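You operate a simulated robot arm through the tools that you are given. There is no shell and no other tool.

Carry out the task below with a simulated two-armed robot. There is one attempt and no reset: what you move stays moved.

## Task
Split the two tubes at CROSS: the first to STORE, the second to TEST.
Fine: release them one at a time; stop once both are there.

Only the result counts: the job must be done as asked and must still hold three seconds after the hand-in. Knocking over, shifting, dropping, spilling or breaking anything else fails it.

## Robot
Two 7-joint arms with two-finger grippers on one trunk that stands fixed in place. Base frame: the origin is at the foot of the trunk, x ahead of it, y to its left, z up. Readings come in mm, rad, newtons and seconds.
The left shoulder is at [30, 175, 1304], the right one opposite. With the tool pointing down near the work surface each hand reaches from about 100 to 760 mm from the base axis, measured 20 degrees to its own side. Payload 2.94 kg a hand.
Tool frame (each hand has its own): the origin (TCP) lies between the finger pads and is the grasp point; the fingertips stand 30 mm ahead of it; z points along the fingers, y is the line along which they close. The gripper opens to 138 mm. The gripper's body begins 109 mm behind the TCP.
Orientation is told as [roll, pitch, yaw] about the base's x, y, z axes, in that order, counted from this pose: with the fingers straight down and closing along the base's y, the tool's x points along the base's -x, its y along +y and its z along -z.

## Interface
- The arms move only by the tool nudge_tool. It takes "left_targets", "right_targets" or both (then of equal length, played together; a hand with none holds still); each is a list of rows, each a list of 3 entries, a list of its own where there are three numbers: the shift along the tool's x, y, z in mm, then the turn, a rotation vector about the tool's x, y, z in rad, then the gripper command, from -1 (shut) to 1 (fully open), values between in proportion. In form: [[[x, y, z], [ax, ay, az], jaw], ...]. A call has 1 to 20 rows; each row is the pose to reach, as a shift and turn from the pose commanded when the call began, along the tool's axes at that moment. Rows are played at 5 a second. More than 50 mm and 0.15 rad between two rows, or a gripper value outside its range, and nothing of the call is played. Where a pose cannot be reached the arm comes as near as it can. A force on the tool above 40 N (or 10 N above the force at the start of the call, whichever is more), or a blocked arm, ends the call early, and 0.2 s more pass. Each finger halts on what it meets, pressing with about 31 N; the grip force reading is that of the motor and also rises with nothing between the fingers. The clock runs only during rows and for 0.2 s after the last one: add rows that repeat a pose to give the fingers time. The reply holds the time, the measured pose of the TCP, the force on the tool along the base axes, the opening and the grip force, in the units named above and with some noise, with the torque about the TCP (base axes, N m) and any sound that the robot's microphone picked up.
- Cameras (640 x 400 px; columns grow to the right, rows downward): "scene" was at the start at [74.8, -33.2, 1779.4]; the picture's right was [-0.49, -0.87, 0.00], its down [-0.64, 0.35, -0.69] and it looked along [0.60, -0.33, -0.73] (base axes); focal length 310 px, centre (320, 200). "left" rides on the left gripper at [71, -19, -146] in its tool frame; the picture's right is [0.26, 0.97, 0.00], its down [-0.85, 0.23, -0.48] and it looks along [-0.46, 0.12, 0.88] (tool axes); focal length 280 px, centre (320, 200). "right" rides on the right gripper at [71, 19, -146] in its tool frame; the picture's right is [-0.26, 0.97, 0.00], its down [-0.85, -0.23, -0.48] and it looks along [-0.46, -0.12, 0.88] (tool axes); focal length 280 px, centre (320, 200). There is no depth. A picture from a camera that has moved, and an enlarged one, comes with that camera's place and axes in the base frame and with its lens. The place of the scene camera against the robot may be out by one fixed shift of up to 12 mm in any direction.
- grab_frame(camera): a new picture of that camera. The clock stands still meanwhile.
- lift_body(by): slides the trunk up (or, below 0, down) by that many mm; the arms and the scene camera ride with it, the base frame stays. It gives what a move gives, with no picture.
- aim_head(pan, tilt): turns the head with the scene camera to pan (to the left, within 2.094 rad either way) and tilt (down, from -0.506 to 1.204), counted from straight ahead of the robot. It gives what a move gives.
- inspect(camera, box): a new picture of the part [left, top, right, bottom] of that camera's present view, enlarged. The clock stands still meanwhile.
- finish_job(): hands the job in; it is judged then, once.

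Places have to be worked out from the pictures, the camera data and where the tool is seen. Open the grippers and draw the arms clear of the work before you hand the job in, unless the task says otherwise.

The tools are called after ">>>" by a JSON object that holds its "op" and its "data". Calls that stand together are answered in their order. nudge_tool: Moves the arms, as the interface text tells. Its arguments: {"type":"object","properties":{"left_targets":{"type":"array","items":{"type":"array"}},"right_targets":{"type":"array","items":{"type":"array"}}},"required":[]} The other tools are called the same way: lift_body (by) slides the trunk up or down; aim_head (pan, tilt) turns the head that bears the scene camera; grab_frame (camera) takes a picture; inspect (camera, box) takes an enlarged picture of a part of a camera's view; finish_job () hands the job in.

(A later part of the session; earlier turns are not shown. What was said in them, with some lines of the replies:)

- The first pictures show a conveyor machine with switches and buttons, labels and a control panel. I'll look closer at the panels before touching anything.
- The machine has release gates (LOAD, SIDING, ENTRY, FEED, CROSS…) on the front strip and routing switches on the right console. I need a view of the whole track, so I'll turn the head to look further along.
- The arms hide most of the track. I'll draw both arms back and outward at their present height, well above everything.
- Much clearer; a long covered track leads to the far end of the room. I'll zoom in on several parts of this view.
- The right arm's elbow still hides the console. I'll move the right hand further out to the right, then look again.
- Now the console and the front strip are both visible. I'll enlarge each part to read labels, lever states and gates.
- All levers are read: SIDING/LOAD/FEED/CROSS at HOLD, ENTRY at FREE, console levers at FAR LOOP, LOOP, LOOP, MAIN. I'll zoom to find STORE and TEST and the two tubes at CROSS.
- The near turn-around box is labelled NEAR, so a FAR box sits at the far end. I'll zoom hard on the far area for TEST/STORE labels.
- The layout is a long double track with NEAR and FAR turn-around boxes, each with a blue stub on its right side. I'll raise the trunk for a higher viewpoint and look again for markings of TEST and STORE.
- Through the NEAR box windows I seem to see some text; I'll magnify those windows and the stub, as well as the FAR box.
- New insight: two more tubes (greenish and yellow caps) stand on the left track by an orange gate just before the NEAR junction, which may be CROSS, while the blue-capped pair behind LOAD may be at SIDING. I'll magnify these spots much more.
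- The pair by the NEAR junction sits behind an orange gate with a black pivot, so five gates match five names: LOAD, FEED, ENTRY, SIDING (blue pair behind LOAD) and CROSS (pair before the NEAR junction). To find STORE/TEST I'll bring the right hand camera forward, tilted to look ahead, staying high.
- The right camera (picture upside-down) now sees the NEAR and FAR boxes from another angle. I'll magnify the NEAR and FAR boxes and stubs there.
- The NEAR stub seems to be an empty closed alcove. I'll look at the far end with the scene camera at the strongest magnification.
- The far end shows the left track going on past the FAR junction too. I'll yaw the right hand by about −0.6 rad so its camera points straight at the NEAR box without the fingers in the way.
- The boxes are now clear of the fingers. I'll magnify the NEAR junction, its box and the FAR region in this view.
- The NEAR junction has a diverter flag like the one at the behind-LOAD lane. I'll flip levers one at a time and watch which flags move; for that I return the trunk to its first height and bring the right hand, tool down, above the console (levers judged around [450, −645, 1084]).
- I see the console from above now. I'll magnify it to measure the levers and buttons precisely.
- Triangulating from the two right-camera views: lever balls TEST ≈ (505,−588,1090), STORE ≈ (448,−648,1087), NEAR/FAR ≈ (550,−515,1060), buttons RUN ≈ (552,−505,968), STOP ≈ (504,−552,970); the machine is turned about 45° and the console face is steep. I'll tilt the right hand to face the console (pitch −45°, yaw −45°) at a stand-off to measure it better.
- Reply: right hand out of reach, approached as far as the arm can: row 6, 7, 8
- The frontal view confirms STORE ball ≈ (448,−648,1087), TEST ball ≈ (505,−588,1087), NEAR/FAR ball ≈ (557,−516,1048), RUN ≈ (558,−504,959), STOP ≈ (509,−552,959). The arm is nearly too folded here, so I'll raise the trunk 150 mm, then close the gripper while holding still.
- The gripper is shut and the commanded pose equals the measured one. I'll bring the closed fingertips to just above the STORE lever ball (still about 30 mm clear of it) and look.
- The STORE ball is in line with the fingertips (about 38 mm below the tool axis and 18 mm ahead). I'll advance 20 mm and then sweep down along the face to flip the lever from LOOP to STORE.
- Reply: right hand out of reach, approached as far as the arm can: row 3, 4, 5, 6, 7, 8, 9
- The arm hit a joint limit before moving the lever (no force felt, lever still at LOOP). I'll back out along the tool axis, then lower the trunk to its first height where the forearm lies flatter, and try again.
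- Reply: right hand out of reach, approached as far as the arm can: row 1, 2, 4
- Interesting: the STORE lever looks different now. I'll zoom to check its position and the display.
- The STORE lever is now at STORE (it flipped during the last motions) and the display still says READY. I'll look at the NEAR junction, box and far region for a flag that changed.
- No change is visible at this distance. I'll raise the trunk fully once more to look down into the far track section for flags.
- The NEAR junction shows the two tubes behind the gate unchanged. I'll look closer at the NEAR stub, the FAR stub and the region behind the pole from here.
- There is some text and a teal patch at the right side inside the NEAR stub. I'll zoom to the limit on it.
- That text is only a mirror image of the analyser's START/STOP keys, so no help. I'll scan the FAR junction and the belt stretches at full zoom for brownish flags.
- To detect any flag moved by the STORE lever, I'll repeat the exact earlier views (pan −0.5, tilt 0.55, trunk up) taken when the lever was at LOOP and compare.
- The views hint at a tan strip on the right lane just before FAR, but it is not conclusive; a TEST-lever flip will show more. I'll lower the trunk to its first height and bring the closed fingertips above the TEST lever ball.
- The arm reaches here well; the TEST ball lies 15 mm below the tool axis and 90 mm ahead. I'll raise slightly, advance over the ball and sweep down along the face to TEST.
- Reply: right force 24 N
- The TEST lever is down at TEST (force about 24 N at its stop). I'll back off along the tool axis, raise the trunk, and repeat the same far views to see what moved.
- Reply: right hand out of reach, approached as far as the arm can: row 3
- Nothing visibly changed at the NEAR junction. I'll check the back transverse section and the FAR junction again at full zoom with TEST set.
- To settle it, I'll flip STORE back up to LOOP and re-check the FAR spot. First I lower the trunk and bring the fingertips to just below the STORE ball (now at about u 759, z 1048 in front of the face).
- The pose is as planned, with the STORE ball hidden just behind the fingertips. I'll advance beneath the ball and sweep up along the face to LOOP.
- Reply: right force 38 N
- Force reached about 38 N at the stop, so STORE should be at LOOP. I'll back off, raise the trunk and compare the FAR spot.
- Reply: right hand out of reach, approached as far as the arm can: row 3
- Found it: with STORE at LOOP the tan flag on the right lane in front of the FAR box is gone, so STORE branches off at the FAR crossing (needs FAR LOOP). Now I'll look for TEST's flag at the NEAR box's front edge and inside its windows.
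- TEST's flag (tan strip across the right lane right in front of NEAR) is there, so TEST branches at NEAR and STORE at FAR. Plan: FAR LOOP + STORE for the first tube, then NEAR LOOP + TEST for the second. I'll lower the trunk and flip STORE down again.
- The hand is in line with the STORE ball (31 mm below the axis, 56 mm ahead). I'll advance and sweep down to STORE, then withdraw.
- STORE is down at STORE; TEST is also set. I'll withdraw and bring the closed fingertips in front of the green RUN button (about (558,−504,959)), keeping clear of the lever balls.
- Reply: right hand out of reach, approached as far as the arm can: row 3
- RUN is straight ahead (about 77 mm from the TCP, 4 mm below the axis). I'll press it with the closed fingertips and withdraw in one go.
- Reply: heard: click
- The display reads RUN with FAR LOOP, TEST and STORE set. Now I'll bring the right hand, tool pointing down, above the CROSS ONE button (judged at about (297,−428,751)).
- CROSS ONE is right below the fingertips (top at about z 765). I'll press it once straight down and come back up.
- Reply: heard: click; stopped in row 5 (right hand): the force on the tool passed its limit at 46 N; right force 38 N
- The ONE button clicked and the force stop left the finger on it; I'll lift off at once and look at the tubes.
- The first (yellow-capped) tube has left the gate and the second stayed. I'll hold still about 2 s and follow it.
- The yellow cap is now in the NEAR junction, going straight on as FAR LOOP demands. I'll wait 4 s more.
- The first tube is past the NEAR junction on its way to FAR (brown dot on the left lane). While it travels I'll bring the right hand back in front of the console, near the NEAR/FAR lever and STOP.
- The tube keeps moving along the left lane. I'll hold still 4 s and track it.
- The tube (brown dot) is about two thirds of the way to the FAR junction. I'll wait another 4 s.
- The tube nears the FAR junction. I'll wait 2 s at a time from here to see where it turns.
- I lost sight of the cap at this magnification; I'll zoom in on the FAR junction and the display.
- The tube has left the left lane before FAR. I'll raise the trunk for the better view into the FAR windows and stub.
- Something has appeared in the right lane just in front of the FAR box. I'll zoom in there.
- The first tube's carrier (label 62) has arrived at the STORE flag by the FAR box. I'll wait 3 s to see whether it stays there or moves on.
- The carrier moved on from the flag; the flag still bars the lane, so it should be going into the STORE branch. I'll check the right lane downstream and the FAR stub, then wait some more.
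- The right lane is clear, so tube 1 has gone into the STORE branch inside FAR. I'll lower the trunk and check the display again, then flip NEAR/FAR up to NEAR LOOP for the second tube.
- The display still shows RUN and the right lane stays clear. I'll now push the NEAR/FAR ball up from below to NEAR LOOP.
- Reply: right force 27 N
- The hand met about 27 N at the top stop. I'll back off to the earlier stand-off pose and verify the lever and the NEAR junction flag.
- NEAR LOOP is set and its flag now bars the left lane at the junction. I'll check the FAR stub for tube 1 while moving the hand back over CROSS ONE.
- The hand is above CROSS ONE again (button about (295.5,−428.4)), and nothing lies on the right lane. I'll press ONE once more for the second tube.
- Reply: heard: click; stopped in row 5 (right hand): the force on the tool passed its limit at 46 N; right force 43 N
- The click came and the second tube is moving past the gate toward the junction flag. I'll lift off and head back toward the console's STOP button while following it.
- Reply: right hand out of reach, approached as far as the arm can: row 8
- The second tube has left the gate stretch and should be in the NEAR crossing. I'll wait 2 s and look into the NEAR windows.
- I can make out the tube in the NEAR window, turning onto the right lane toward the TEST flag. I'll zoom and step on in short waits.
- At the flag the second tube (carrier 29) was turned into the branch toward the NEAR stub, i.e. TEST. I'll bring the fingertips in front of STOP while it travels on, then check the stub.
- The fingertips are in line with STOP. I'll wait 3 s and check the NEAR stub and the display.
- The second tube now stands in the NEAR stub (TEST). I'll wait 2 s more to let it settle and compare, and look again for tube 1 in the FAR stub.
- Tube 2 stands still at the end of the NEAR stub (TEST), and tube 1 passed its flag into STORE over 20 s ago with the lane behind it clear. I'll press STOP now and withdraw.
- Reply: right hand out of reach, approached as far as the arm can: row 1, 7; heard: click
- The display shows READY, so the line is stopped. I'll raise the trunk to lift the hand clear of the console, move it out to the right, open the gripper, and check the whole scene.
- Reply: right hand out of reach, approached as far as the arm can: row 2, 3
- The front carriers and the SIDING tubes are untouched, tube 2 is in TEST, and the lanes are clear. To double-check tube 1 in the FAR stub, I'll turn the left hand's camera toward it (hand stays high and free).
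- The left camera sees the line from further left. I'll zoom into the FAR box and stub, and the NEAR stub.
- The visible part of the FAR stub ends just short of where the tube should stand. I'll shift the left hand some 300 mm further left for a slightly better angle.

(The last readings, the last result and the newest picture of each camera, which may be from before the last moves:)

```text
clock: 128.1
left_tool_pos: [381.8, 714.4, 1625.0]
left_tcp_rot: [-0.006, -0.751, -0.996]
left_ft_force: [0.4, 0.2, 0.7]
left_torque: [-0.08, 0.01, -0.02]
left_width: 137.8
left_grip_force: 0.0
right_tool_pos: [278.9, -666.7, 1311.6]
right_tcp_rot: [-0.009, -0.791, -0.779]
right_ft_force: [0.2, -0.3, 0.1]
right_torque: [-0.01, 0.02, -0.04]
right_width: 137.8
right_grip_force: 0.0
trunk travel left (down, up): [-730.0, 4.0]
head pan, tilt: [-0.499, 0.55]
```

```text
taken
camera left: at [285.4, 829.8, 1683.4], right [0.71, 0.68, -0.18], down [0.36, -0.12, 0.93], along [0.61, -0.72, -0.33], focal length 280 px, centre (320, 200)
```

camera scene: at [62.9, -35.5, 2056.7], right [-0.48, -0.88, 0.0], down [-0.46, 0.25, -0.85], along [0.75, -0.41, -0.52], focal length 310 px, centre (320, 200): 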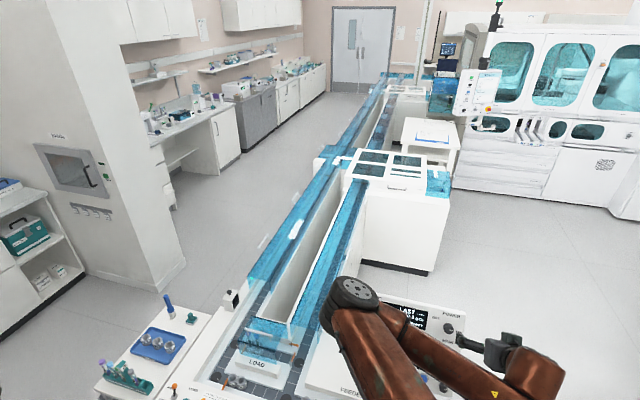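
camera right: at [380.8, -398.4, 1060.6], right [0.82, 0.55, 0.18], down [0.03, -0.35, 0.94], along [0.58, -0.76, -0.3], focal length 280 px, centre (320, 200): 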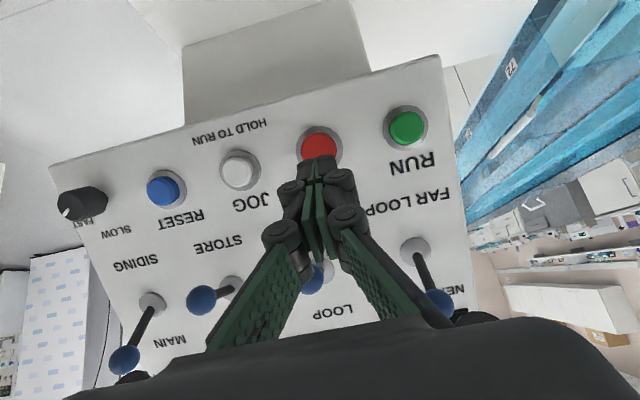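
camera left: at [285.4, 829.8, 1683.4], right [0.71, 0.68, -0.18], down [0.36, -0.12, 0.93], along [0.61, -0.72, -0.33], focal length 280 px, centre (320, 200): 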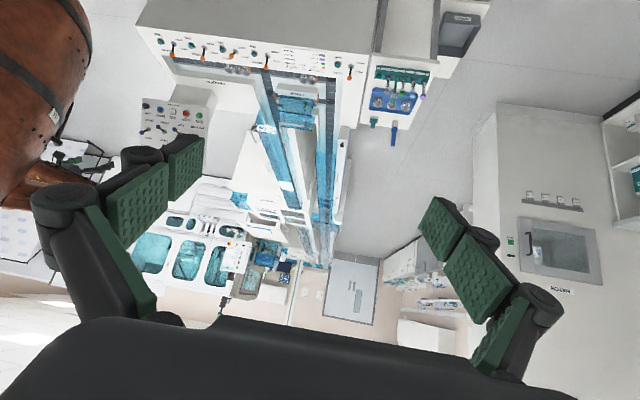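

I'll zoom on the FAR stub from this further-left viewpoint.

>>> {"op": "inspect", "data": {"camera": "left", "box": [265, 235, 325, 275]}}

>>> {"op": "inspect", "data": {"camera": "left", "box": [268, 238, 308, 263]}}

>>> {"op": "inspect", "data": {"camera": "left", "box": [225, 180, 315, 240]}}

```text
10.00 times, centred on (295, 255) of left
camera zoom: at [285.4, 829.8, 1683.4], right [0.71, 0.68, -0.18], down [0.36, -0.12, 0.93], along [0.61, -0.72, -0.33], focal length 2804 px, centre (570, -350)
```

zoom: 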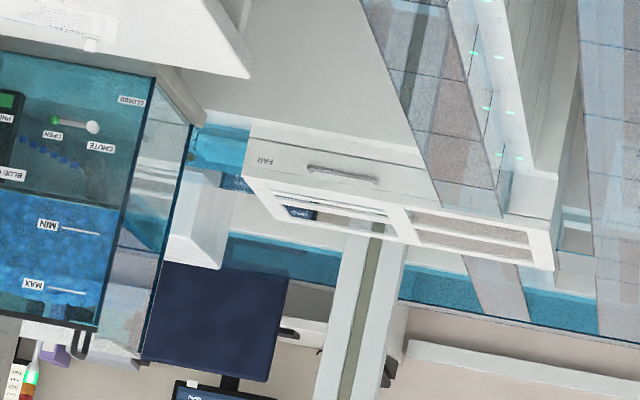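

```text
16.00 times, centred on (288, 250) of left
camera zoom: at [285.4, 829.8, 1683.4], right [0.71, 0.68, -0.18], down [0.36, -0.12, 0.93], along [0.61, -0.72, -0.33], focal length 4486 px, centre (832, -608)
```

zoom: 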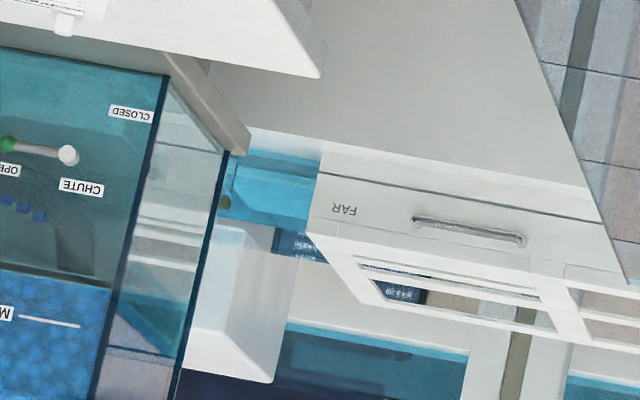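

```text
6.67 times, centred on (270, 210) of left
camera zoom: at [285.4, 829.8, 1683.4], right [0.71, 0.68, -0.18], down [0.36, -0.12, 0.93], along [0.61, -0.72, -0.33], focal length 1869 px, centre (653, 133)
```

zoom: 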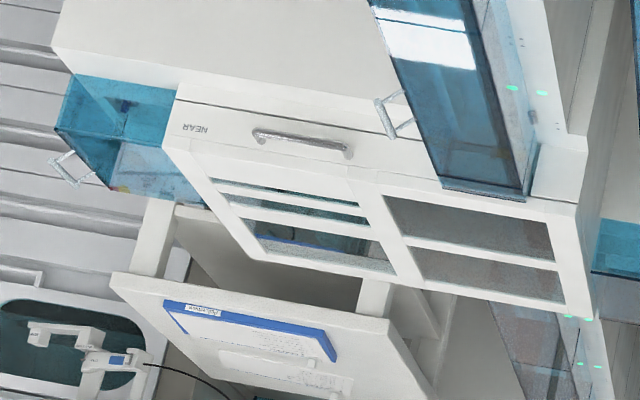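

At the edge of the FAR stub I can see the first tube with its yellow cap, so tube 1 is in STORE and tube 2 is in TEST. The line is stopped, both grippers are open and the arms are clear, so I hand the job in.

>>> {"op": "finish_job", "data": {}}

```text
The job is handed in.
```

The two tubes at CROSS are split as asked: the first (yellow cap) is in STORE and the second (carrier 29) is in TEST. I released them one at a time and pressed STOP once both had arrived; the console now reads READY.

- **First tube:** I sent it with the levers at FAR LOOP and STORE. It turned off at the FAR box, and I later saw its yellow cap at the edge of the enclosure there. Only part of that enclosure is visible past the analyser glass, so this check is less direct than the one for the second tube.
- **Second tube:** I sent it with the levers at NEAR LOOP and TEST. It turned off at the NEAR box and stands still at the end of the enclosure there, in plain view.
- **Rest of the machine:** In the last pictures the carriers at LOAD and the two tubes at SIDING looked unmoved. An arm partly hid the feeder carriers.
- **Levers changed:** The console levers are left at NEAR LOOP, TEST and STORE. They started at FAR LOOP, LOOP and LOOP. While finding which branch each served, I also flipped STORE back to LOOP once before the run.

Both grippers are open and the arms are clear of the machine. The trunk is left near the top of its travel.
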